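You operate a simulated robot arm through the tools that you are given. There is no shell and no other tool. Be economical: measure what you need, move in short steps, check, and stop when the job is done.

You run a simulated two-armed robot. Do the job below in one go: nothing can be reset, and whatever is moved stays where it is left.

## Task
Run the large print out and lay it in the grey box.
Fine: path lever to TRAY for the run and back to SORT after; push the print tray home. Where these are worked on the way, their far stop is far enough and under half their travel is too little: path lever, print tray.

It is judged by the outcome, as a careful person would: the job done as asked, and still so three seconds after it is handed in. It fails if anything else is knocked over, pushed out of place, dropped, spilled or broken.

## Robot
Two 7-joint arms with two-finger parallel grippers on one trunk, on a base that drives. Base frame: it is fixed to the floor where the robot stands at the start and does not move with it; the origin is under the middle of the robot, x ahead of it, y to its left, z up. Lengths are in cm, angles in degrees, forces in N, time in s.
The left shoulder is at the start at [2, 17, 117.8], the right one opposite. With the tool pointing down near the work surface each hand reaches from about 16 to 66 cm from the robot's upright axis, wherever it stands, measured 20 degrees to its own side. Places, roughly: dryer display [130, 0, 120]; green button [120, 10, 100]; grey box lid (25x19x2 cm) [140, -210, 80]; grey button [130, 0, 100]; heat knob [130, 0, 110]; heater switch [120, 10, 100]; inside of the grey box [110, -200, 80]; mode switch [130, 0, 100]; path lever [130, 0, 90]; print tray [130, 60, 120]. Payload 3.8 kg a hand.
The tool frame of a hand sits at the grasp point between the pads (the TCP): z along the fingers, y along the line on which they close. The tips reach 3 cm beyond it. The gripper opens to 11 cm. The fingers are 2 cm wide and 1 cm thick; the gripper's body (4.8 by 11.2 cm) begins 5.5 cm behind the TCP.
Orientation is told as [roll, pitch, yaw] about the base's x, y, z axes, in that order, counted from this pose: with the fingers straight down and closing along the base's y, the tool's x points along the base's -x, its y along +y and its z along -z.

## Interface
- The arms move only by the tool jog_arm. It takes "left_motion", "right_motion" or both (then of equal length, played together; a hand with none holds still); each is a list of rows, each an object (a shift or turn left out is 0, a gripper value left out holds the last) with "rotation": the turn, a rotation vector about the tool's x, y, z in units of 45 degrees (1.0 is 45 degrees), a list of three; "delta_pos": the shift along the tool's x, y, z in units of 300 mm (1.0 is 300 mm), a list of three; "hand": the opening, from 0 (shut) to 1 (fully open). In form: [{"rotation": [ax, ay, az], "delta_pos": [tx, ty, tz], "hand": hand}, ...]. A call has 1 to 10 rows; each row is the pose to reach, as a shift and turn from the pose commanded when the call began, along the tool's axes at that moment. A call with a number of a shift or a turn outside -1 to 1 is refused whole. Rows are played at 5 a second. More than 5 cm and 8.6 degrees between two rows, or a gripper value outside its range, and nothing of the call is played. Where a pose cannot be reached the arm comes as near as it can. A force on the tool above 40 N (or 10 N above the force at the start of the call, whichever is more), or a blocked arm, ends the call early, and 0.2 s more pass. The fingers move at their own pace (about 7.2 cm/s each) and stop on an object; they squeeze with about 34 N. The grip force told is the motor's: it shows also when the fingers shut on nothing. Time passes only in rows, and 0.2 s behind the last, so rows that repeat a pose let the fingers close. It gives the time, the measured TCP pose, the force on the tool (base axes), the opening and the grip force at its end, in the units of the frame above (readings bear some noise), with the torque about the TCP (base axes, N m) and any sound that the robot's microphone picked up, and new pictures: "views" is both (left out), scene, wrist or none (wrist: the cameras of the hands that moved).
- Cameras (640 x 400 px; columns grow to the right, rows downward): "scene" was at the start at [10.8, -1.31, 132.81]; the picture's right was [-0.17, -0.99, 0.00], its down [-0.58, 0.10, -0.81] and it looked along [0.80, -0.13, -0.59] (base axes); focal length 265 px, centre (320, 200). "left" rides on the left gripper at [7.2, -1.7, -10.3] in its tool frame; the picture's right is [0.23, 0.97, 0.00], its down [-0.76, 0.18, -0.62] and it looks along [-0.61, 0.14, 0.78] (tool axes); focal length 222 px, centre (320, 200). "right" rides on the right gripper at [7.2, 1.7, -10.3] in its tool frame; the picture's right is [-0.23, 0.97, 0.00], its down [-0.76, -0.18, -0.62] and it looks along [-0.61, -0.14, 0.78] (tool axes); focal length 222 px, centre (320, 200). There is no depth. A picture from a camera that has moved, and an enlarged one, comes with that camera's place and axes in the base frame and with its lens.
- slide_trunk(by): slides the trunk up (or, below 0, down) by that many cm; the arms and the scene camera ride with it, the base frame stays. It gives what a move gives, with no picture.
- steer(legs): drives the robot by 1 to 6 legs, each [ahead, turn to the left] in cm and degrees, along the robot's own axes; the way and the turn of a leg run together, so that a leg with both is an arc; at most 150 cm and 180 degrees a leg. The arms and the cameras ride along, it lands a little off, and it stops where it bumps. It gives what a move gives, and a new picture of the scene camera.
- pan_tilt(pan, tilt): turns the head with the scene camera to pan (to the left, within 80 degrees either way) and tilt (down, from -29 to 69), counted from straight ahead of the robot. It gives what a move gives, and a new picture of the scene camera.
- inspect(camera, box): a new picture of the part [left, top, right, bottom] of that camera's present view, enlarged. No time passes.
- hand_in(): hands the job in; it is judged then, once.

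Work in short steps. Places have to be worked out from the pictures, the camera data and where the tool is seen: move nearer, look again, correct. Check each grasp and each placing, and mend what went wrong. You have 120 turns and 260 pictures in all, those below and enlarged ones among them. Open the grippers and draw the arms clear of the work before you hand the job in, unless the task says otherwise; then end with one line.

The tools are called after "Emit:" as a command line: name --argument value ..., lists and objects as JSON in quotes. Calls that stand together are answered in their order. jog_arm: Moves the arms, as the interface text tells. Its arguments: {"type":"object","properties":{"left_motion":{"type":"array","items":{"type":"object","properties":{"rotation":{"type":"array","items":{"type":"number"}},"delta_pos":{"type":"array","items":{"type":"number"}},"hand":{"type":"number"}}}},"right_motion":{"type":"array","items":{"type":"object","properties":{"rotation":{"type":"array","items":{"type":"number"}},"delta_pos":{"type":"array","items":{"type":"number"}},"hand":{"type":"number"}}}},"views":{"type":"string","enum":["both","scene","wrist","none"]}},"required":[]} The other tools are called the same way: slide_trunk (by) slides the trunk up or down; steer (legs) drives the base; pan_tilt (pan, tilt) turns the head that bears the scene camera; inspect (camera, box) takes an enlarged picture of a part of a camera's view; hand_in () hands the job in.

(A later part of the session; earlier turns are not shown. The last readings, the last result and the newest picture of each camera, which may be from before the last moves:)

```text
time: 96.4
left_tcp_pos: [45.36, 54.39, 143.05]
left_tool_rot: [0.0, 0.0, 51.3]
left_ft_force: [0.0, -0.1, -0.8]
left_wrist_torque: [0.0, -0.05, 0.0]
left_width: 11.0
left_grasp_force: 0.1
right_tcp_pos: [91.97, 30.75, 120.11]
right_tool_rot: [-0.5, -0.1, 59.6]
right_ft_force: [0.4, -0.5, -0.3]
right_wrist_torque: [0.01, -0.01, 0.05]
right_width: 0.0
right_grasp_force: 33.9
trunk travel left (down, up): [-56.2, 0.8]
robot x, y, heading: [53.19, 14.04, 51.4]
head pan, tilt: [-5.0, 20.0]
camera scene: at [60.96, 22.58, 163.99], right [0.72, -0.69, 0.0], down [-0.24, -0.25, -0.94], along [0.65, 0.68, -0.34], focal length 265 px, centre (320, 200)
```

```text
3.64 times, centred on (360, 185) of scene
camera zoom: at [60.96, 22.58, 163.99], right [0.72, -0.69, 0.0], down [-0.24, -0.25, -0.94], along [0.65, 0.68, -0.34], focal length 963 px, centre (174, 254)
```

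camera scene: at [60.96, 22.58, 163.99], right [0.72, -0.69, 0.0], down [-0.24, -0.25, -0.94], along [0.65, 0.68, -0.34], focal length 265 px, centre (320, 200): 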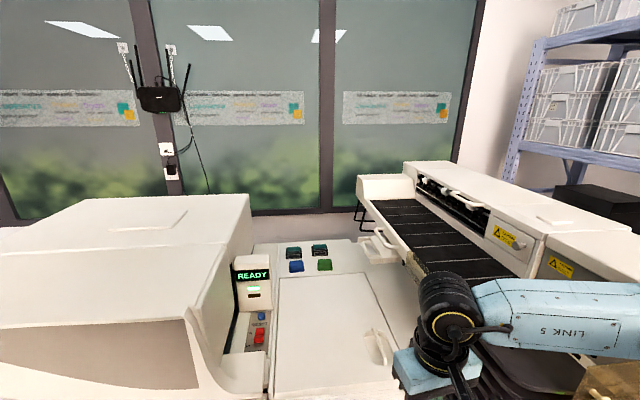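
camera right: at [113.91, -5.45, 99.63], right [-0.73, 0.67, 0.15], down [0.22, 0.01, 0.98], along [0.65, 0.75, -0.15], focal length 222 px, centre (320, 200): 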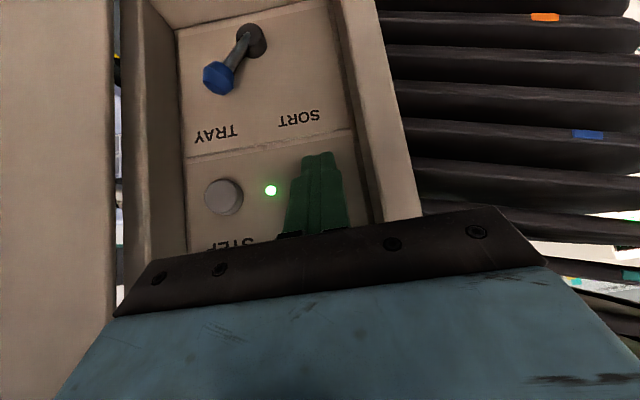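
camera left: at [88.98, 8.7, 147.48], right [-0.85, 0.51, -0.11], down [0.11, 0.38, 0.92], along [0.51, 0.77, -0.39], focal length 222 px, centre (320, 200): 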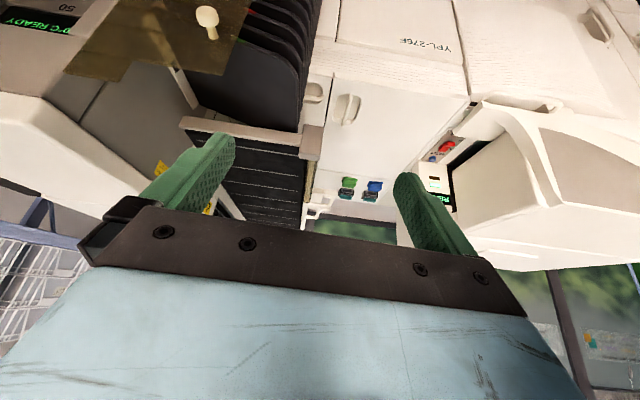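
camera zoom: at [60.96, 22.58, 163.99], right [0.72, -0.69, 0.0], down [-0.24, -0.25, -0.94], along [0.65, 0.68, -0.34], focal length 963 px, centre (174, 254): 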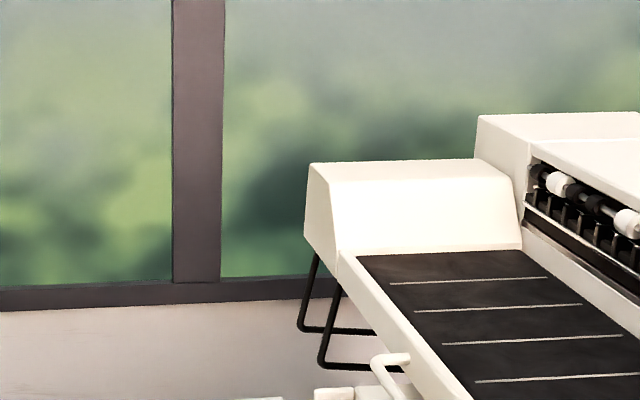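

Emit:
inspect --camera "scene" --box '[340, 195, 430, 285]'

```text
4.44 times, centred on (385, 240) of scene
camera zoom: at [60.96, 22.58, 163.99], right [0.72, -0.69, 0.0], down [-0.24, -0.25, -0.94], along [0.65, 0.68, -0.34], focal length 1177 px, centre (31, 22)
```

zoom: 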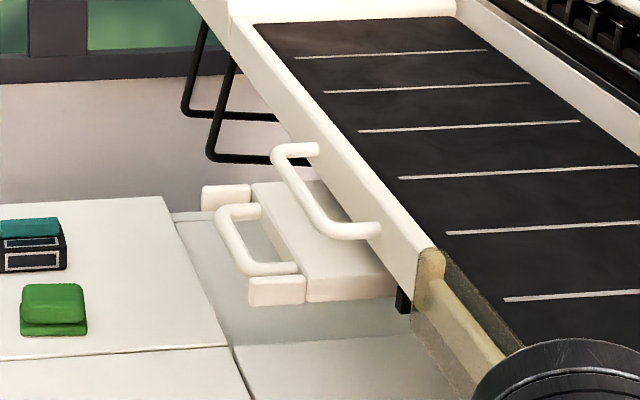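

Triangulated: tray handle loop at ≈[123.4,66.7,119.7]. I zoom on the tray.

Emit:
inspect --camera "scene" --box '[365, 225, 415, 275]'

Emit:
slide_trunk --by -18

Emit:
inspect --camera "scene" --box '[330, 170, 450, 250]'

```text
8.00 times, centred on (390, 250) of scene
camera zoom: at [60.96, 22.58, 163.99], right [0.72, -0.69, 0.0], down [-0.24, -0.25, -0.94], along [0.65, 0.68, -0.34], focal length 2118 px, centre (-240, -200)
```

zoom: 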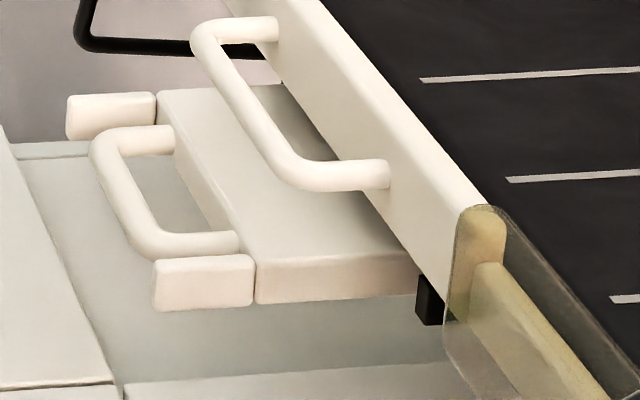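

```text
time: 98.4
left_tcp_pos: [45.16, 54.42, 124.89]
left_tool_rot: [0.1, -0.1, 51.2]
left_ft_force: [-0.5, -1.1, 0.8]
left_wrist_torque: [0.0, 0.0, 0.01]
left_width: 10.99
left_grasp_force: 0.1
right_tcp_pos: [91.8, 30.77, 102.19]
right_tool_rot: [-0.5, 0.0, 59.6]
right_ft_force: [0.3, -1.1, -0.5]
right_wrist_torque: [0.1, -0.02, -0.01]
right_width: 0.01
right_grasp_force: 34.2
trunk travel left (down, up): [-38.2, 18.8]
robot x, y, heading: [52.85, 14.18, 51.0]
head pan, tilt: [-5.0, 20.0]
```

```text
5.00 times, centred on (390, 210) of scene
camera zoom: at [60.75, 22.48, 146.01], right [0.72, -0.69, 0.0], down [-0.24, -0.25, -0.94], along [0.65, 0.68, -0.34], focal length 1324 px, centre (-30, 150)
```

zoom: 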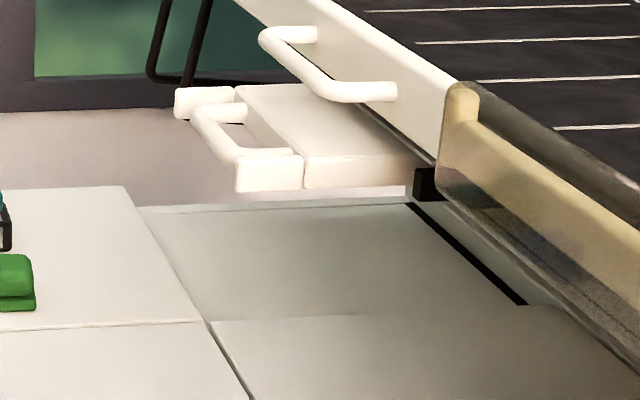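

I lower further to look at what is below the belt and in the tray.

Emit:
slide_trunk --by -14

Emit:
pan_tilt --pan -5 --tilt 10

Emit:
inspect --camera "scene" --box '[320, 170, 460, 260]'

```text
time: 100.1
left_tcp_pos: [45.32, 54.39, 110.9]
left_tool_rot: [-0.1, 0.0, 51.3]
left_ft_force: [-0.1, -0.2, 0.3]
left_wrist_torque: [0.01, -0.03, -0.01]
left_width: 11.01
left_grasp_force: 0.0
right_tcp_pos: [91.98, 30.81, 88.16]
right_tool_rot: [-0.6, -0.1, 59.6]
right_ft_force: [0.1, 0.1, -0.4]
right_wrist_torque: [-0.01, 0.02, -0.02]
right_width: 0.02
right_grasp_force: 33.6
trunk travel left (down, up): [-24.2, 32.8]
robot x, y, heading: [53.13, 14.05, 51.4]
head pan, tilt: [-5.0, 20.0]
```

```text
time: 100.8
left_tcp_pos: [45.37, 54.47, 110.76]
left_tool_rot: [0.0, 0.0, 51.3]
left_ft_force: [-0.4, 0.0, -1.2]
left_wrist_torque: [-0.01, -0.01, -0.01]
left_width: 10.99
left_grasp_force: 0.2
right_tcp_pos: [91.96, 30.85, 88.26]
right_tool_rot: [-0.6, -0.1, 59.6]
right_ft_force: [-0.1, 0.4, 0.2]
right_wrist_torque: [0.02, -0.04, -0.02]
right_width: 0.0
right_grasp_force: 33.8
trunk travel left (down, up): [-24.2, 32.8]
robot x, y, heading: [52.91, 13.82, 51.2]
head pan, tilt: [-5.0, 10.0]
camera scene: at [60.96, 22.56, 133.62], right [0.72, -0.69, 0.0], down [-0.12, -0.13, -0.98], along [0.68, 0.71, -0.17], focal length 265 px, centre (320, 200)
```

scene: 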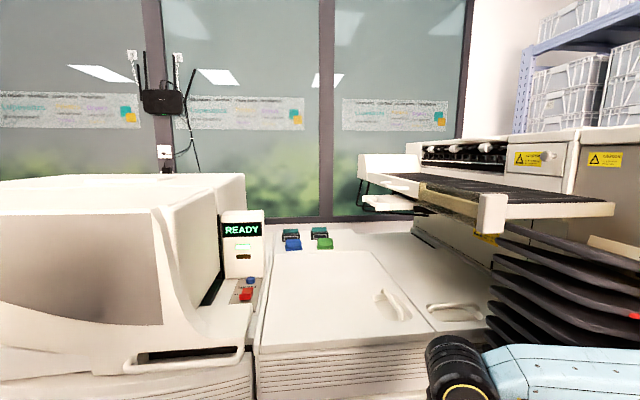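

```text
4.44 times, centred on (390, 215) of scene
camera zoom: at [60.96, 22.56, 133.62], right [0.72, -0.69, 0.0], down [-0.12, -0.13, -0.98], along [0.68, 0.71, -0.17], focal length 1177 px, centre (9, 133)
```

zoom: 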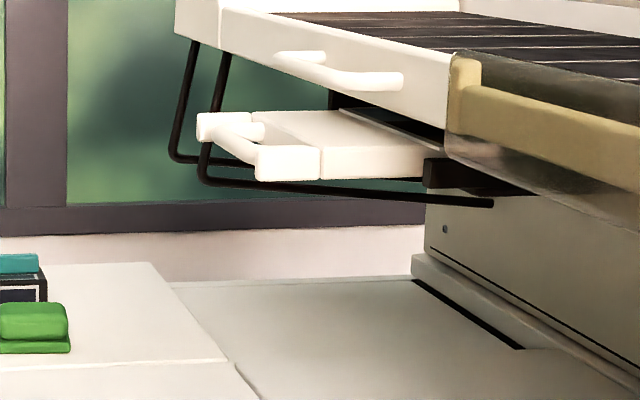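

Emit:
inspect --camera "scene" --box '[365, 185, 425, 225]'

```text
10.00 times, centred on (395, 205) of scene
camera zoom: at [60.96, 22.56, 133.62], right [0.72, -0.69, 0.0], down [-0.12, -0.13, -0.98], along [0.68, 0.71, -0.17], focal length 2648 px, centre (-430, 150)
```

zoom: 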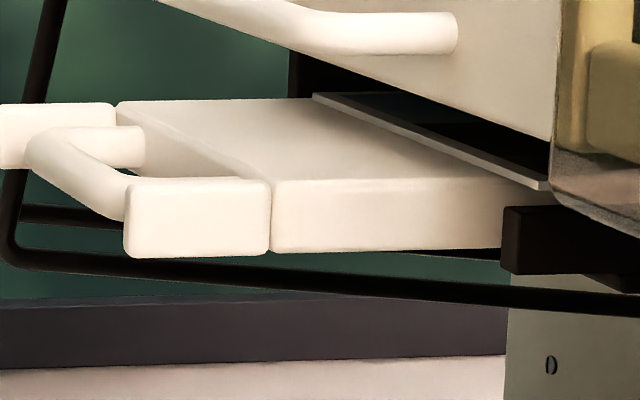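

A thin sheet with a light edge is lying on the tray under the belt — the print. I'll pull the tray by its handle. First, tuck the right arm further back/right and then drive nearer.

Emit:
jog_arm --right_motion '[{"delta_pos": [0.1, -0.09, -0.05]}, {"delta_pos": [0.2, -0.18, -0.1]}, {"delta_pos": [0.3, -0.27, -0.1]}, {"delta_pos": [0.4, -0.36, -0.1]}, {"delta_pos": [0.5, -0.43, -0.1]}, {"delta_pos": [0.5, -0.43, -0.1], "hand": 0.3}]' --views "none"

Emit:
slide_trunk --by 25

```text
time: 102.2
left_tcp_pos: [45.43, 54.55, 110.97]
left_tool_rot: [0.0, 0.0, 51.3]
left_ft_force: [0.5, 0.2, -0.7]
left_wrist_torque: [0.0, -0.02, -0.03]
left_width: 11.01
left_grasp_force: 0.0
right_tcp_pos: [95.7, 11.65, 91.3]
right_tool_rot: [-0.5, -0.1, 59.8]
right_ft_force: [0.9, 0.9, 0.4]
right_wrist_torque: [-0.01, -0.04, 0.02]
right_width: 3.32
right_grasp_force: 0.0
trunk travel left (down, up): [-24.2, 32.8]
robot x, y, heading: [53.33, 14.23, 51.2]
head pan, tilt: [-5.0, 10.0]
```

```text
time: 104.8
left_tcp_pos: [45.34, 54.5, 135.76]
left_tool_rot: [-0.1, 0.0, 51.3]
left_ft_force: [-0.6, -0.5, 0.1]
left_wrist_torque: [0.01, -0.01, 0.01]
left_width: 11.0
left_grasp_force: 0.0
right_tcp_pos: [95.65, 11.72, 116.04]
right_tool_rot: [-0.6, -0.1, 59.6]
right_ft_force: [-0.8, 0.4, -0.6]
right_wrist_torque: [0.0, 0.03, 0.0]
right_width: 3.27
right_grasp_force: 0.0
trunk travel left (down, up): [-49.2, 7.8]
robot x, y, heading: [53.13, 14.33, 51.0]
head pan, tilt: [-5.0, 10.0]
```

Emit:
steer --legs '[[0, -21], [18, 0]]'

Emit:
pan_tilt --pan 12 --tilt 30

```text
time: 107.4
left_tcp_pos: [75.79, 63.36, 135.78]
left_tool_rot: [-0.1, 0.0, 30.1]
left_ft_force: [-0.1, -0.3, 0.8]
left_wrist_torque: [0.0, 0.02, -0.03]
left_width: 10.99
left_grasp_force: 0.0
right_tcp_pos: [107.26, 5.19, 116.04]
right_tool_rot: [-0.5, 0.0, 38.4]
right_ft_force: [0.5, -0.5, 0.4]
right_wrist_torque: [0.0, 0.0, -0.01]
right_width: 3.31
right_grasp_force: 0.1
trunk travel left (down, up): [-49.2, 7.8]
robot x, y, heading: [68.47, 22.9, 30.2]
head pan, tilt: [-5.0, 10.0]
camera scene: at [78.76, 28.04, 158.62], right [0.42, -0.91, 0.0], down [-0.16, -0.07, -0.98], along [0.89, 0.42, -0.17], focal length 265 px, centre (320, 200)
```

scene: 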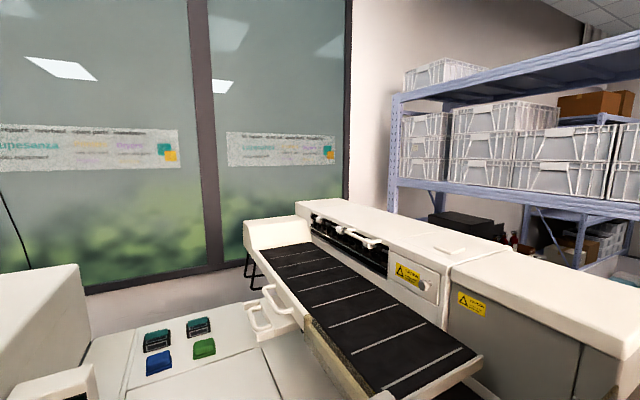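

```text
time: 108.2
left_tcp_pos: [75.63, 63.11, 135.9]
left_tool_rot: [0.0, 0.0, 30.0]
left_ft_force: [0.6, 0.2, -0.3]
left_wrist_torque: [-0.02, -0.01, 0.0]
left_width: 11.02
left_grasp_force: 0.0
right_tcp_pos: [107.31, 5.1, 116.19]
right_tool_rot: [-0.5, 0.0, 38.4]
right_ft_force: [-0.1, 0.3, 0.3]
right_wrist_torque: [-0.01, 0.02, -0.04]
right_width: 3.31
right_grasp_force: 0.0
trunk travel left (down, up): [-49.2, 7.8]
robot x, y, heading: [68.41, 22.93, 30.0]
head pan, tilt: [12.0, 30.0]
camera scene: at [76.95, 30.1, 155.4], right [0.67, -0.74, 0.0], down [-0.37, -0.33, -0.87], along [0.64, 0.58, -0.5], focal length 265 px, centre (320, 200)
```

scene: 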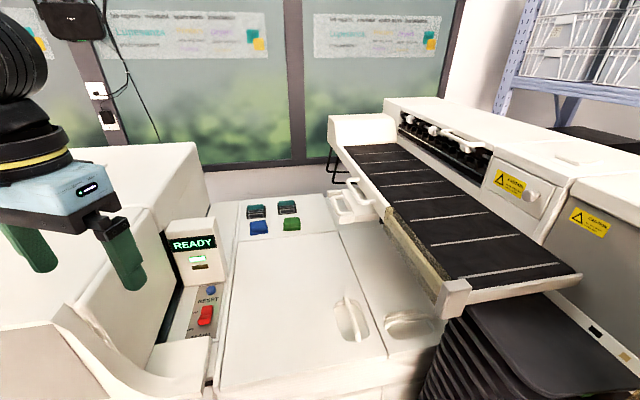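

Emit:
inspect --camera "scene" --box '[310, 160, 410, 240]'

```text
5.00 times, centred on (360, 200) of scene
camera zoom: at [76.95, 30.1, 155.4], right [0.67, -0.74, 0.0], down [-0.37, -0.33, -0.87], along [0.64, 0.58, -0.5], focal length 1324 px, centre (120, 200)
```

zoom: 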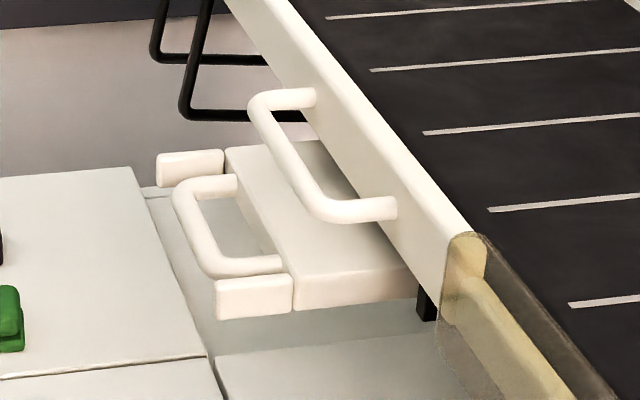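

Handle confirmed at [123.3,66.7,119.7], but it is ~70 cm away. I pull the right arm back and creep closer.

Emit:
jog_arm --right_motion '[{"delta_pos": [0.13, 0, -0.1]}, {"delta_pos": [0.27, 0, -0.2]}, {"delta_pos": [0.4, 0, -0.3]}, {"delta_pos": [0.4, 0, -0.3]}]' --views "none"

Emit:
steer --legs '[[7, 0]]'

```text
refused: row 2 steps farther than a row can; nothing moved
```

```text
time: 109.1
left_tcp_pos: [78.58, 64.75, 135.95]
left_tool_rot: [0.1, -0.1, 30.1]
left_ft_force: [0.9, -0.4, -0.4]
left_wrist_torque: [0.03, 0.01, -0.01]
left_width: 11.0
left_grasp_force: 0.0
right_tcp_pos: [109.34, 6.09, 116.23]
right_tool_rot: [-0.7, 1.2, 39.5]
right_ft_force: [-4.9, -14.6, 3.3]
right_wrist_torque: [1.35, -0.27, 0.49]
right_width: 3.31
right_grasp_force: 0.0
trunk travel left (down, up): [-49.2, 7.8]
robot x, y, heading: [71.48, 24.37, 29.8]
head pan, tilt: [12.0, 30.0]
stopped in leg 1: the force on the tool passed its limit at 144 N (the readings are from after the stop); the commanded pose is now the measured one
camera scene: at [79.81, 31.5, 155.4], right [0.67, -0.74, 0.0], down [-0.37, -0.33, -0.87], along [0.65, 0.58, -0.5], focal length 265 px, centre (320, 200)
```

scene: 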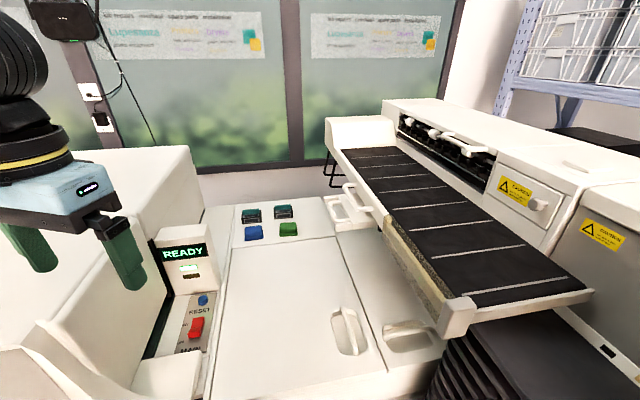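

The arm retreat had been refused and the hand bumped; I must not chain these. I pull the right hand straight back now in smaller steps.

Emit:
jog_arm --right_motion '[{"delta_pos": [0.08, 0, 0]}, {"delta_pos": [0.18, 0, -0.05]}, {"delta_pos": [0.28, 0, -0.1]}, {"delta_pos": [0.38, 0, -0.15]}, {"delta_pos": [0.45, 0, -0.2]}, {"delta_pos": [0.45, 0, -0.2]}]' --views "none"

Emit:
pan_tilt --pan -10 --tilt 40

```text
time: 110.5
left_tcp_pos: [79.01, 65.02, 135.85]
left_tool_rot: [-0.1, 0.1, 30.0]
left_ft_force: [0.4, -0.2, 0.3]
left_wrist_torque: [0.04, 0.03, -0.02]
left_width: 10.98
left_grasp_force: 0.0
right_tcp_pos: [106.65, -7.21, 123.94]
right_tool_rot: [-0.4, 1.2, 39.6]
right_ft_force: [0.5, 0.3, 0.0]
right_wrist_torque: [-0.02, -0.01, 0.03]
right_width: 3.28
right_grasp_force: 0.0
right hand out of reach, approached as far as the arm can: row 1, 2, 3, 4, 5, 6
trunk travel left (down, up): [-49.2, 7.8]
robot x, y, heading: [71.53, 24.62, 29.8]
head pan, tilt: [12.0, 30.0]
```

```text
time: 111.4
left_tcp_pos: [78.82, 64.99, 135.86]
left_tool_rot: [0.1, 0.1, 30.0]
left_ft_force: [0.2, -0.2, 0.5]
left_wrist_torque: [0.0, 0.02, 0.0]
left_width: 11.01
left_grasp_force: 0.1
right_tcp_pos: [106.62, -7.12, 123.92]
right_tool_rot: [-0.5, 1.2, 39.6]
right_ft_force: [0.0, 0.8, 0.2]
right_wrist_torque: [0.04, -0.01, -0.01]
right_width: 3.3
right_grasp_force: 0.1
trunk travel left (down, up): [-49.2, 7.8]
robot x, y, heading: [71.21, 24.9, 30.0]
head pan, tilt: [-10.0, 40.0]
camera scene: at [81.21, 28.65, 153.86], right [0.34, -0.94, 0.0], down [-0.6, -0.22, -0.77], along [0.72, 0.26, -0.64], focal length 265 px, centre (320, 200)
```

scene: 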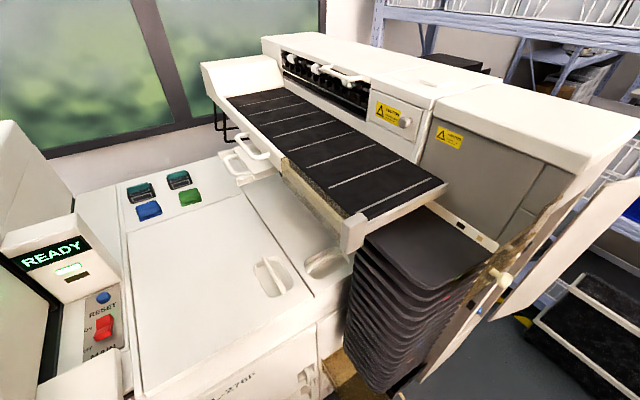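

Sorter, guard and tray look undisturbed. The right hand is now well clear; I creep 5 cm forward.

Emit:
steer --legs '[[5, 0]]'

```text
time: 112.3
left_tcp_pos: [83.02, 67.4, 135.95]
left_tool_rot: [0.1, 0.1, 30.0]
left_ft_force: [0.3, -0.4, -0.2]
left_wrist_torque: [-0.02, 0.02, -0.01]
left_width: 10.98
left_grasp_force: 0.1
right_tcp_pos: [111.06, -4.63, 123.8]
right_tool_rot: [-0.5, 1.2, 39.6]
right_ft_force: [0.3, -0.3, -0.2]
right_wrist_torque: [-0.03, -0.01, 0.01]
right_width: 3.32
right_grasp_force: 0.1
trunk travel left (down, up): [-49.2, 7.8]
robot x, y, heading: [75.41, 27.08, 29.6]
head pan, tilt: [-10.0, 40.0]
camera scene: at [85.56, 31.13, 153.85], right [0.34, -0.94, 0.0], down [-0.6, -0.22, -0.77], along [0.72, 0.26, -0.64], focal length 265 px, centre (320, 200)
```

scene: 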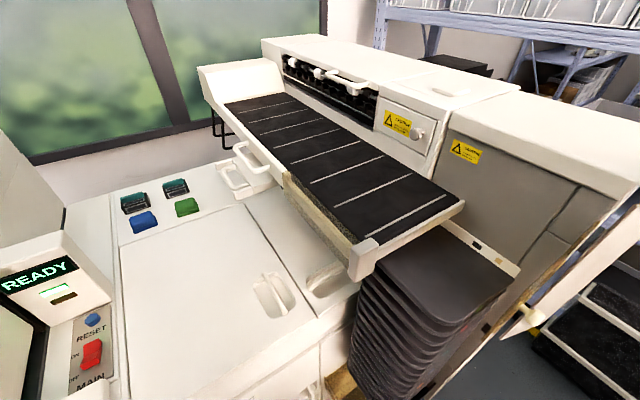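

Now the left hand moves over to above-left of the handle, turning to align with it.

Emit:
jog_arm --left_motion '[{"delta_pos": [-0.11, -0.04, -0.08], "rotation": [0, 0, -0.066], "hand": 0.29}, {"delta_pos": [-0.23, -0.08, -0.1], "rotation": [0, 0, -0.13]}, {"delta_pos": [-0.35, -0.12, -0.1], "rotation": [0, 0, -0.2]}, {"delta_pos": [-0.47, -0.16, -0.1], "rotation": [0, 0, -0.27]}, {"delta_pos": [-0.59, -0.2, -0.1], "rotation": [0, 0, -0.33]}, {"delta_pos": [-0.71, -0.24, -0.1], "rotation": [0, 0, -0.4]}, {"delta_pos": [-0.82, -0.28, -0.1], "rotation": [0, 0, -0.47]}, {"delta_pos": [-0.93, -0.32, -0.1], "rotation": [0, 0, -0.53]}, {"delta_pos": [-0.93, -0.32, -0.1], "rotation": [0, 0, -0.53]}]'

```text
time: 114.3
left_tcp_pos: [111.82, 73.17, 139.28]
left_tool_rot: [0.0, 0.0, 53.9]
left_ft_force: [0.0, 1.0, -0.6]
left_wrist_torque: [-0.01, 0.0, 0.03]
left_width: 3.19
left_grasp_force: 0.0
right_tcp_pos: [110.75, -4.61, 123.83]
right_tool_rot: [-0.6, 1.1, 39.6]
right_ft_force: [-0.4, -0.6, -0.3]
right_wrist_torque: [0.0, -0.02, -0.02]
right_width: 3.3
right_grasp_force: 0.1
trunk travel left (down, up): [-49.2, 7.8]
robot x, y, heading: [75.66, 26.64, 30.0]
head pan, tilt: [-10.0, 40.0]
camera scene: at [85.4, 31.14, 153.86], right [0.34, -0.94, 0.0], down [-0.6, -0.22, -0.77], along [0.72, 0.26, -0.64], focal length 265 px, centre (320, 200)
camera left: at [108.79, 66.26, 149.42], right [-0.92, 0.39, 0.0], down [0.31, 0.72, 0.62], along [0.24, 0.57, -0.78], focal length 222 px, centre (320, 200)
```

scene: 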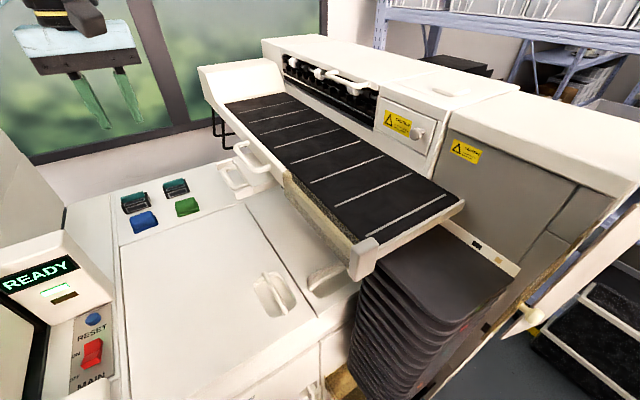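
left: 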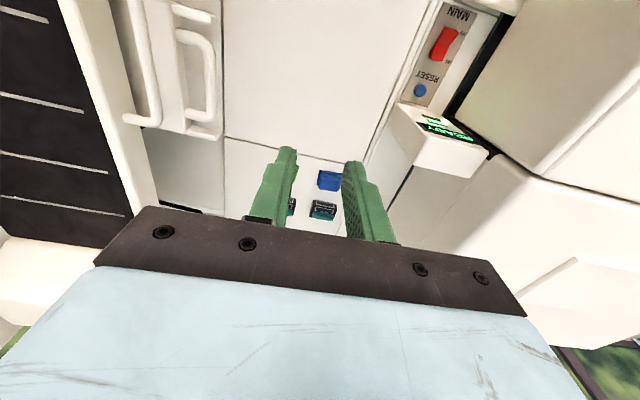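

Handle confirmed by the wrist camera at [123.5,66.3,119.7]. I tilt the hand 30° so it leans away from the belt, and come to ~12 cm back.

Emit:
jog_arm --left_motion '[{"delta_pos": [-0.01, -0.05, 0.06], "rotation": [0.13, 0, 0]}, {"delta_pos": [-0.02, -0.1, 0.12], "rotation": [0.27, 0, 0]}, {"delta_pos": [-0.03, -0.15, 0.18], "rotation": [0.4, 0, 0]}, {"delta_pos": [-0.04, -0.2, 0.24], "rotation": [0.53, 0, 0]}, {"delta_pos": [-0.049, -0.22, 0.27], "rotation": [0.667, 0, 0]}, {"delta_pos": [-0.049, -0.22, 0.27], "rotation": [0.667, 0, 0]}]'

```text
time: 115.7
left_tcp_pos: [118.13, 70.49, 130.88]
left_tool_rot: [-30.0, -0.1, 53.9]
left_ft_force: [0.3, -0.8, 1.0]
left_wrist_torque: [-0.01, 0.0, -0.01]
left_width: 3.22
left_grasp_force: 0.0
right_tcp_pos: [110.9, -4.67, 123.78]
right_tool_rot: [-0.5, 1.3, 39.6]
right_ft_force: [0.2, 1.1, 0.1]
right_wrist_torque: [-0.01, 0.0, 0.01]
right_width: 3.31
right_grasp_force: 0.0
trunk travel left (down, up): [-49.2, 7.8]
robot x, y, heading: [75.4, 27.13, 29.7]
head pan, tilt: [-10.0, 40.0]
camera scene: at [85.52, 31.07, 153.86], right [0.34, -0.94, 0.0], down [-0.6, -0.22, -0.77], along [0.72, 0.26, -0.64], focal length 265 px, centre (320, 200)
camera left: at [110.82, 66.76, 140.53], right [-0.81, 0.31, -0.49], down [0.07, 0.89, 0.45], along [0.58, 0.33, -0.75], focal length 222 px, centre (320, 200)
```

scene: 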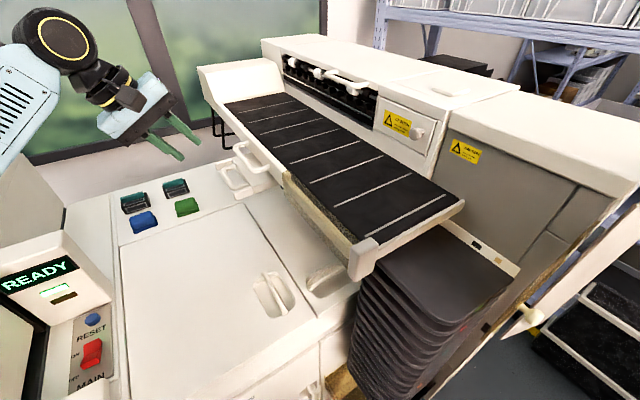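
left: 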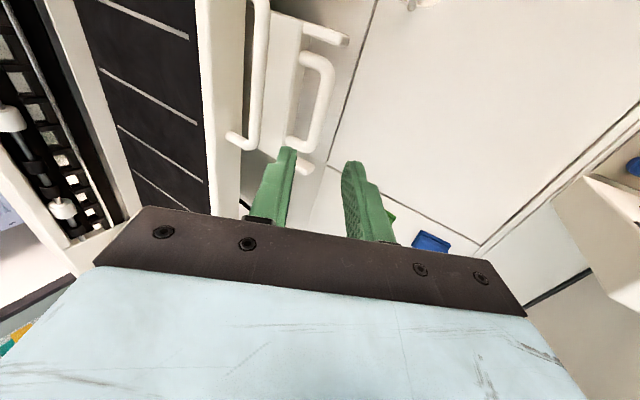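

Alignment with the bar is within a few mm. I advance along the fingers 7 cm, then look.

Emit:
jog_arm --left_motion '[{"delta_pos": [0, 0, 0.1]}, {"delta_pos": [0, 0, 0.18]}, {"delta_pos": [0, 0, 0.24]}, {"delta_pos": [0, 0, 0.24]}]' --views "wrist"

Emit:
inspect --camera "left" --box '[220, 60, 420, 240]'

```text
time: 116.7
left_tcp_pos: [121.22, 68.3, 124.54]
left_tool_rot: [-30.1, 0.0, 53.9]
left_ft_force: [-0.6, -0.5, 0.3]
left_wrist_torque: [0.01, -0.02, 0.01]
left_width: 3.17
left_grasp_force: 0.1
right_tcp_pos: [110.87, -4.69, 123.93]
right_tool_rot: [-0.5, 1.2, 39.7]
right_ft_force: [0.0, -0.4, 0.2]
right_wrist_torque: [-0.02, -0.01, 0.0]
right_width: 3.32
right_grasp_force: 0.1
trunk travel left (down, up): [-49.2, 7.8]
robot x, y, heading: [75.37, 27.18, 30.2]
head pan, tilt: [-10.0, 40.0]
camera left: at [113.8, 64.7, 134.32], right [-0.82, 0.31, -0.49], down [0.07, 0.89, 0.45], along [0.57, 0.33, -0.75], focal length 222 px, centre (320, 200)
```

left: 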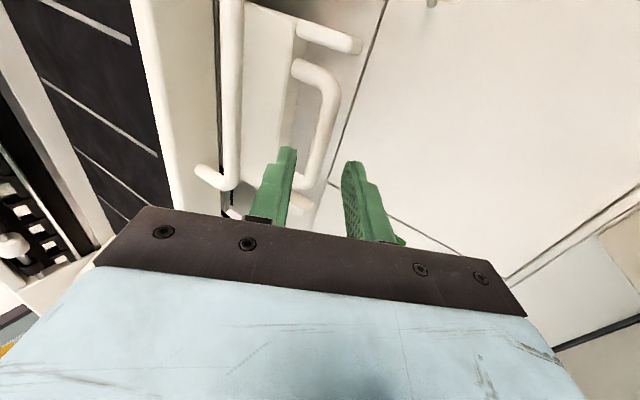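

```text
2.22 times, centred on (320, 150) of left
camera zoom: at [113.8, 64.7, 134.32], right [-0.82, 0.31, -0.49], down [0.07, 0.89, 0.45], along [0.57, 0.33, -0.75], focal length 494 px, centre (320, 311)
```

zoom: 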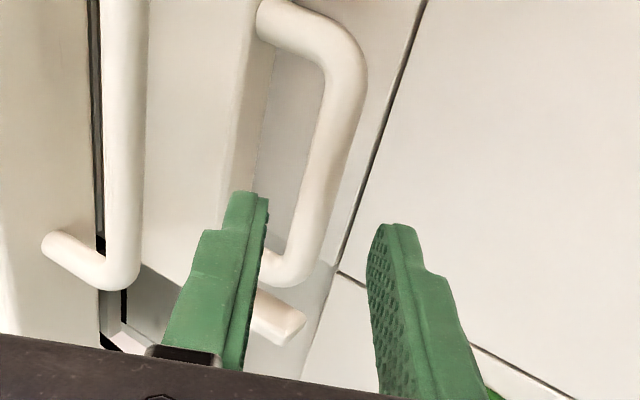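

Handle centre is 1.7 cm nearer than the fingers. I shift that and advance 4 cm so the bar lies between the fingers.

Emit:
jog_arm --left_motion '[{"delta_pos": [0.05, 0, 0.02]}, {"delta_pos": [0.05, 0, 0.08]}, {"delta_pos": [0.05, 0, 0.133]}, {"delta_pos": [0.05, 0, 0.133]}]' --views "wrist"

Emit:
inspect --camera "left" --box '[220, 60, 420, 240]'

```text
time: 117.7
left_tcp_pos: [121.83, 65.76, 121.11]
left_tool_rot: [-30.0, 0.1, 53.9]
left_ft_force: [0.1, 0.9, 0.2]
left_wrist_torque: [0.03, 0.0, 0.01]
left_width: 3.18
left_grasp_force: 0.1
right_tcp_pos: [110.91, -4.75, 123.91]
right_tool_rot: [-0.5, 1.2, 39.7]
right_ft_force: [0.1, 0.6, -0.6]
right_wrist_torque: [0.02, -0.01, -0.04]
right_width: 3.3
right_grasp_force: 0.1
trunk travel left (down, up): [-49.2, 7.8]
robot x, y, heading: [75.61, 27.24, 29.8]
head pan, tilt: [-10.0, 40.0]
camera left: at [114.56, 62.18, 130.84], right [-0.82, 0.31, -0.49], down [0.07, 0.89, 0.45], along [0.57, 0.33, -0.75], focal length 222 px, centre (320, 200)
```

left: 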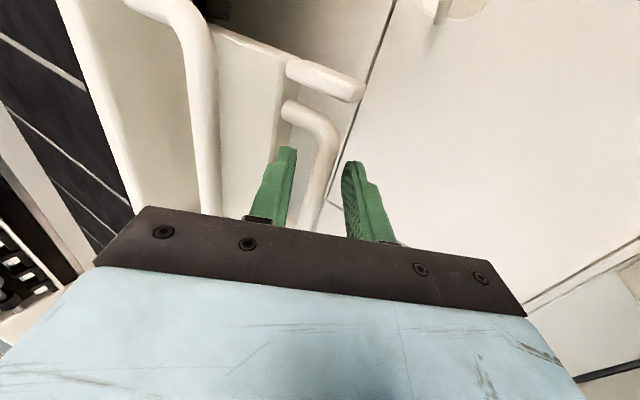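

```text
2.22 times, centred on (320, 150) of left
camera zoom: at [114.56, 62.18, 130.84], right [-0.82, 0.31, -0.49], down [0.07, 0.89, 0.45], along [0.57, 0.33, -0.75], focal length 494 px, centre (320, 311)
```

zoom: 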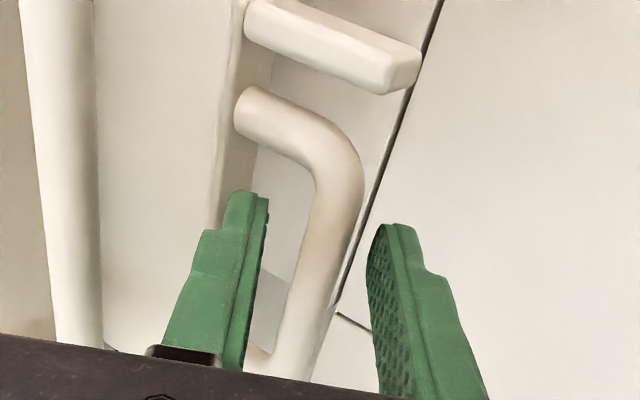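

The bar is between the fingers. I close.

Emit:
jog_arm --left_motion '[{"hand": 0}, {"hand": 0}, {"hand": 0}, {"hand": 0}]' --views "wrist"

```text
time: 118.7
left_tcp_pos: [122.03, 65.87, 121.17]
left_tool_rot: [-29.9, 0.0, 53.8]
left_ft_force: [-0.8, -0.2, -3.1]
left_wrist_torque: [0.46, -0.31, -0.79]
left_width: 1.28
left_grasp_force: 45.2
right_tcp_pos: [110.92, -4.67, 123.82]
right_tool_rot: [-0.6, 1.2, 39.6]
right_ft_force: [0.4, 0.1, 0.3]
right_wrist_torque: [0.01, -0.01, 0.02]
right_width: 3.27
right_grasp_force: 0.1
trunk travel left (down, up): [-49.2, 7.8]
robot x, y, heading: [75.33, 27.01, 30.0]
head pan, tilt: [-10.0, 40.0]
camera left: at [114.57, 62.18, 130.82], right [-0.82, 0.31, -0.49], down [0.07, 0.89, 0.45], along [0.57, 0.33, -0.75], focal length 222 px, centre (320, 200)
```

left: 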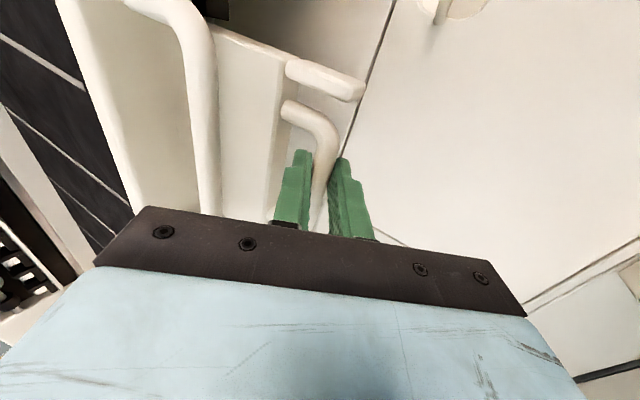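

Gripped (1.28 cm). I pull the tray left along -t by 6 cm and look.

Emit:
jog_arm --left_motion '[{"delta_pos": [0, 0.043, -0.025]}, {"delta_pos": [0, 0.087, -0.05]}, {"delta_pos": [0, 0.13, -0.075]}, {"delta_pos": [0, 0.173, -0.1]}, {"delta_pos": [0, 0.173, -0.1]}]' --views "both"

```text
time: 119.9
left_tcp_pos: [116.99, 69.68, 121.11]
left_tool_rot: [-29.9, 0.2, 54.0]
left_ft_force: [5.6, 7.8, -8.9]
left_wrist_torque: [0.2, 0.0, -0.98]
left_width: 1.27
left_grasp_force: 45.3
right_tcp_pos: [111.13, -4.45, 123.96]
right_tool_rot: [-0.6, 1.3, 39.6]
right_ft_force: [0.0, 0.7, -0.3]
right_wrist_torque: [0.0, -0.01, 0.0]
right_width: 3.31
right_grasp_force: 0.0
trunk travel left (down, up): [-49.2, 7.8]
robot x, y, heading: [75.63, 27.03, 29.8]
head pan, tilt: [-10.0, 40.0]
camera scene: at [85.68, 31.32, 153.83], right [0.34, -0.94, 0.0], down [-0.61, -0.22, -0.76], along [0.72, 0.26, -0.64], focal length 265 px, centre (320, 200)
camera left: at [109.63, 65.96, 130.85], right [-0.82, 0.31, -0.48], down [0.07, 0.89, 0.45], along [0.57, 0.33, -0.75], focal length 222 px, centre (320, 200)
```

scene: 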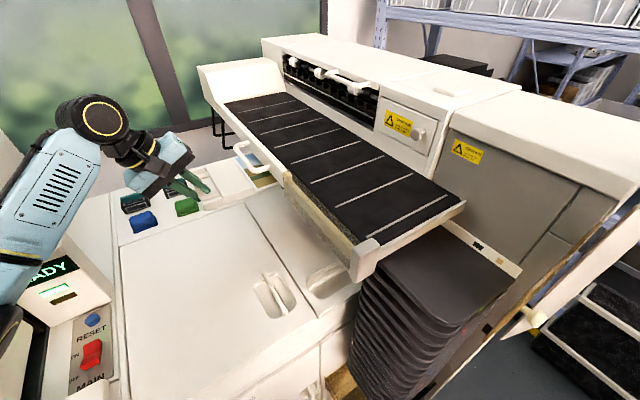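
left: 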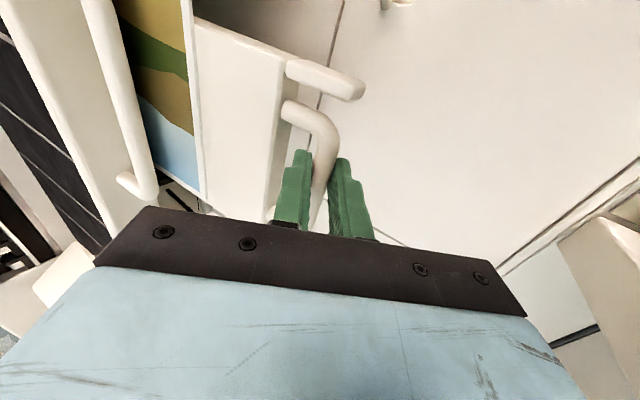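

The tray slides and the print's picture appears. I pull a further 12 cm, in steps.

Emit:
jog_arm --left_motion '[{"delta_pos": [0, 0.05, -0.029]}, {"delta_pos": [0, 0.1, -0.058]}, {"delta_pos": [0, 0.15, -0.087]}, {"delta_pos": [0, 0.2, -0.115]}, {"delta_pos": [0, 0.25, -0.144]}, {"delta_pos": [0, 0.3, -0.173]}, {"delta_pos": [0, 0.346, -0.2]}, {"delta_pos": [0, 0.346, -0.2]}]' --views "both"

```text
time: 121.2
left_tcp_pos: [114.91, 71.04, 123.03]
left_tool_rot: [-30.4, -1.3, 51.2]
left_ft_force: [19.2, 23.1, -8.8]
left_wrist_torque: [0.59, -0.42, 1.42]
left_width: 1.28
left_grasp_force: 45.2
right_tcp_pos: [113.52, -6.35, 122.81]
right_tool_rot: [1.0, 1.7, 39.1]
right_ft_force: [-0.9, 0.2, 0.0]
right_wrist_torque: [0.03, -0.04, -0.03]
right_width: 3.31
right_grasp_force: 0.1
trunk travel left (down, up): [-49.2, 7.8]
robot x, y, heading: [76.05, 27.25, 28.7]
head pan, tilt: [-10.0, 40.0]
stopped in row 6 (left hand): the force on the tool passed its limit at 40 N (the readings are from after the stop); the commanded pose is now the measured one
camera scene: at [89.12, 28.81, 153.68], right [0.32, -0.95, -0.02], down [-0.62, -0.19, -0.76], along [0.71, 0.25, -0.65], focal length 265 px, centre (320, 200)
camera left: at [107.18, 67.58, 132.49], right [-0.79, 0.36, -0.5], down [0.1, 0.88, 0.47], along [0.61, 0.32, -0.73], focal length 222 px, centre (320, 200)
```

scene: 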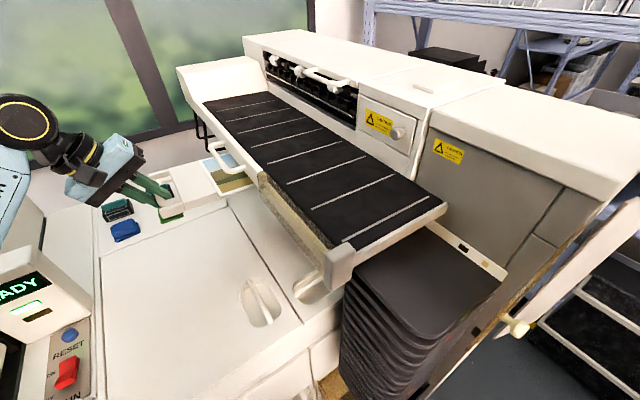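
left: 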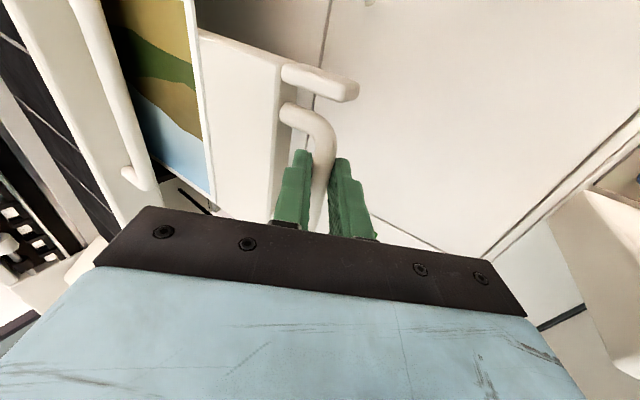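

The tray hit its outer stop after ~9 cm. I release the handle, then look at the print.

Emit:
jog_arm --left_motion '[{"delta_pos": [0, -0.01, 0.005], "hand": 0.12}, {"delta_pos": [0, -0.01, 0.005], "hand": 0.29}, {"delta_pos": [0, -0.01, 0.005], "hand": 0.29}]' --views "none"

Emit:
inspect --camera "scene" --box '[120, 120, 320, 260]'

```text
time: 122.2
left_tcp_pos: [114.6, 69.99, 124.0]
left_tool_rot: [-31.5, -2.0, 49.8]
left_ft_force: [0.1, 0.0, 1.2]
left_wrist_torque: [0.04, 0.04, 0.01]
left_width: 3.17
left_grasp_force: 0.2
right_tcp_pos: [112.56, -6.29, 123.01]
right_tool_rot: [0.5, 1.3, 39.1]
right_ft_force: [-1.0, -0.2, 0.2]
right_wrist_torque: [0.03, -0.02, 0.0]
right_width: 3.28
right_grasp_force: 0.0
trunk travel left (down, up): [-49.2, 7.8]
robot x, y, heading: [75.95, 26.59, 28.3]
head pan, tilt: [-10.0, 40.0]
stopped in row 3 (left hand): the arm was blocked; the commanded pose is now the measured one
```

```text
2.86 times, centred on (220, 190) of scene
camera zoom: at [87.99, 28.84, 153.73], right [0.31, -0.95, -0.02], down [-0.62, -0.19, -0.76], along [0.72, 0.25, -0.65], focal length 756 px, centre (606, 229)
```

zoom: 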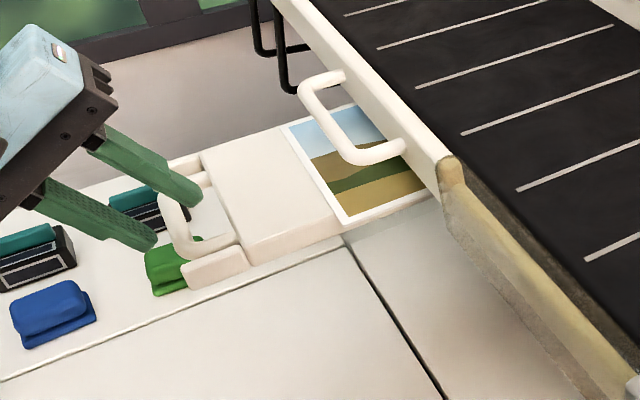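

Print is ~15 cm wide, overhanging the tray ~1 cm at its near edge; left edge near [119,58]–[129,70]. Something is leaning on the left arm, so I withdraw the hand along its own axis first.

Emit:
jog_arm --left_motion '[{"delta_pos": [0, 0, -0.06]}, {"delta_pos": [0, 0, -0.16]}, {"delta_pos": [0, 0, -0.26]}, {"delta_pos": [0, 0, -0.36]}]' --views "scene"

```text
time: 123.4
left_tcp_pos: [110.8, 70.25, 133.47]
left_tool_rot: [-32.2, -1.4, 47.9]
left_ft_force: [-0.3, -0.3, 0.5]
left_wrist_torque: [0.02, 0.01, 0.02]
left_width: 3.18
left_grasp_force: 0.3
right_tcp_pos: [112.31, -7.74, 122.67]
right_tool_rot: [1.0, 0.8, 39.1]
right_ft_force: [0.4, -0.8, -1.0]
right_wrist_torque: [0.04, -0.02, 0.01]
right_width: 3.31
right_grasp_force: 0.1
trunk travel left (down, up): [-49.2, 7.8]
robot x, y, heading: [75.97, 26.51, 27.9]
head pan, tilt: [-10.0, 40.0]
stopped in row 4 (left hand): the arm was blocked; the commanded pose is now the measured one
camera scene: at [87.83, 26.85, 153.77], right [0.31, -0.95, -0.03], down [-0.62, -0.18, -0.76], along [0.72, 0.25, -0.65], focal length 265 px, centre (320, 200)
```

scene: 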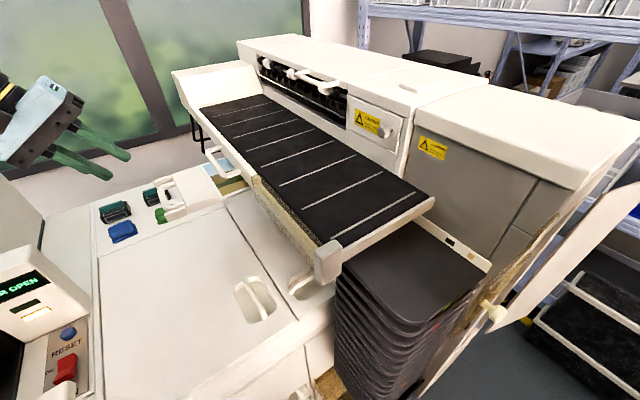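

The other display now shows "…OPEN". I look left to see what the arm is touching.

Emit:
pan_tilt --pan 45 --tilt 30

Emit:
inspect --camera "scene" --box '[320, 150, 620, 400]'

```text
time: 124.6
left_tcp_pos: [110.87, 70.24, 133.15]
left_tool_rot: [-32.0, -1.3, 47.9]
left_ft_force: [0.7, -1.1, 0.4]
left_wrist_torque: [-0.01, 0.04, 0.01]
left_width: 3.18
left_grasp_force: 0.2
right_tcp_pos: [112.49, -7.58, 122.52]
right_tool_rot: [1.3, 0.9, 39.4]
right_ft_force: [0.4, -0.4, 0.1]
right_wrist_torque: [-0.03, -0.02, -0.01]
right_width: 3.28
right_grasp_force: 0.0
trunk travel left (down, up): [-49.2, 7.8]
robot x, y, heading: [75.99, 26.93, 28.3]
head pan, tilt: [45.0, 30.0]
camera scene: at [82.59, 32.94, 155.51], right [0.96, -0.29, -0.02], down [-0.16, -0.46, -0.88], along [0.24, 0.84, -0.48], focal length 265 px, centre (320, 200)
```

scene: 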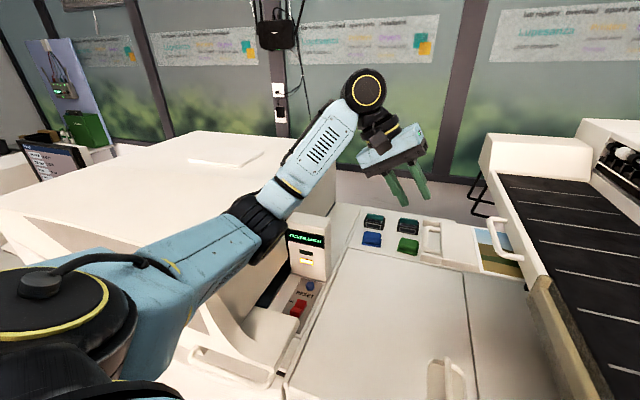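

```text
1.60 times, centred on (470, 275) of scene
camera zoom: at [82.59, 32.94, 155.51], right [0.96, -0.29, -0.02], down [-0.16, -0.46, -0.88], along [0.24, 0.84, -0.48], focal length 424 px, centre (80, 80)
```

zoom: 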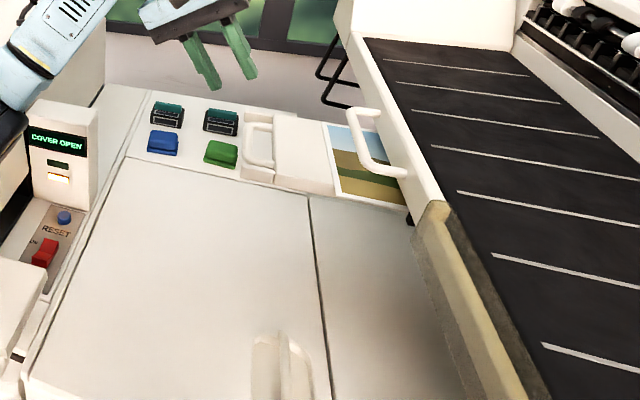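

"COVER OPEN": the left elbow is pressing the other machine's cover. I raise the trunk to lift the arm off it.

Emit:
slide_trunk --by 7

Emit:
pan_tilt --pan 60 --tilt 35

```text
time: 125.7
left_tcp_pos: [110.29, 71.01, 140.22]
left_tool_rot: [-32.0, -1.3, 48.3]
left_ft_force: [-0.5, 1.4, -0.3]
left_wrist_torque: [0.01, -0.02, 0.0]
left_width: 3.2
left_grasp_force: 0.1
right_tcp_pos: [112.28, -7.29, 129.79]
right_tool_rot: [0.9, 0.9, 39.4]
right_ft_force: [-0.2, -0.2, 0.3]
right_wrist_torque: [0.02, 0.0, -0.01]
right_width: 3.29
right_grasp_force: 0.1
trunk travel left (down, up): [-56.2, 0.8]
robot x, y, heading: [75.93, 27.23, 28.2]
head pan, tilt: [45.0, 30.0]
```

```text
time: 126.5
left_tcp_pos: [110.31, 71.01, 140.34]
left_tool_rot: [-32.1, -1.3, 48.3]
left_ft_force: [0.0, 0.9, -0.2]
left_wrist_torque: [0.01, 0.01, 0.01]
left_width: 3.19
left_grasp_force: 0.1
right_tcp_pos: [112.44, -7.19, 129.73]
right_tool_rot: [0.9, 0.9, 39.4]
right_ft_force: [-0.9, -1.0, 0.9]
right_wrist_torque: [-0.01, -0.01, -0.01]
right_width: 3.3
right_grasp_force: 0.1
trunk travel left (down, up): [-56.2, 0.8]
robot x, y, heading: [75.86, 27.3, 28.4]
head pan, tilt: [60.0, 35.0]
camera scene: at [79.88, 33.66, 161.75], right [1.0, -0.03, -0.01], down [-0.03, -0.56, -0.83], along [0.02, 0.83, -0.56], focal length 265 px, centre (320, 200)
```

scene: 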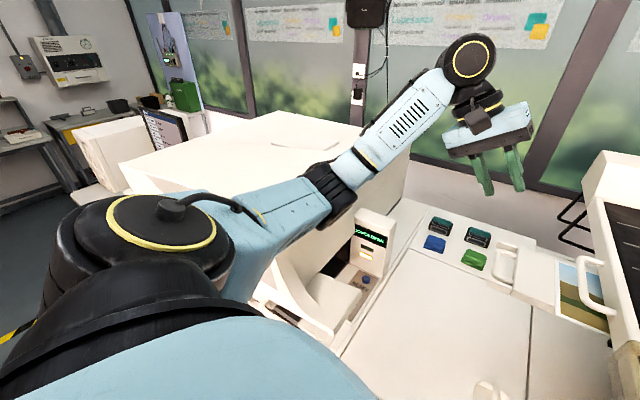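

I swing the left hand right and back toward the robot so the elbow leaves the machine.

Emit:
jog_arm --left_motion '[{"delta_pos": [0.05, -0.07, 0.03]}, {"delta_pos": [0.12, -0.14, 0.06]}, {"delta_pos": [0.2, -0.21, 0.09]}, {"delta_pos": [0.3, -0.28, 0.12]}, {"delta_pos": [0.4, -0.33, 0.14]}, {"delta_pos": [0.5, -0.38, 0.16]}]' --views "scene"

```text
time: 127.8
left_tcp_pos: [107.76, 54.88, 141.35]
left_tool_rot: [-32.9, -1.0, 49.1]
left_ft_force: [-0.5, 0.0, -0.4]
left_wrist_torque: [0.02, 0.0, -0.02]
left_width: 3.18
left_grasp_force: 0.2
right_tcp_pos: [110.8, -4.71, 130.92]
right_tool_rot: [-0.5, 1.1, 39.3]
right_ft_force: [0.6, 0.8, -0.7]
right_wrist_torque: [-0.05, 0.0, 0.02]
right_width: 3.29
right_grasp_force: 0.0
trunk travel left (down, up): [-56.2, 0.8]
robot x, y, heading: [76.05, 26.99, 28.5]
head pan, tilt: [60.0, 35.0]
camera scene: at [78.02, 36.76, 161.61], right [1.0, -0.03, 0.0], down [-0.02, -0.57, -0.82], along [0.02, 0.82, -0.57], focal length 265 px, centre (320, 200)
```

scene: 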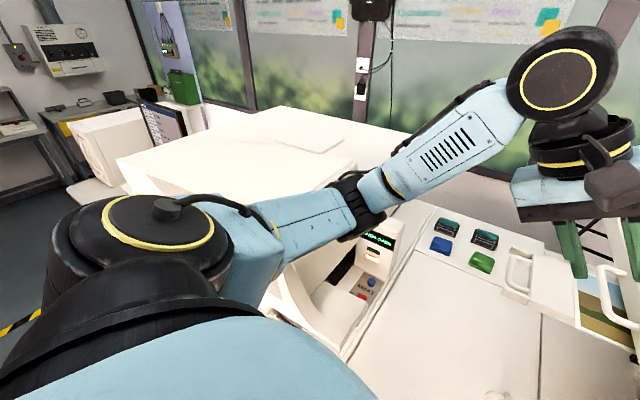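

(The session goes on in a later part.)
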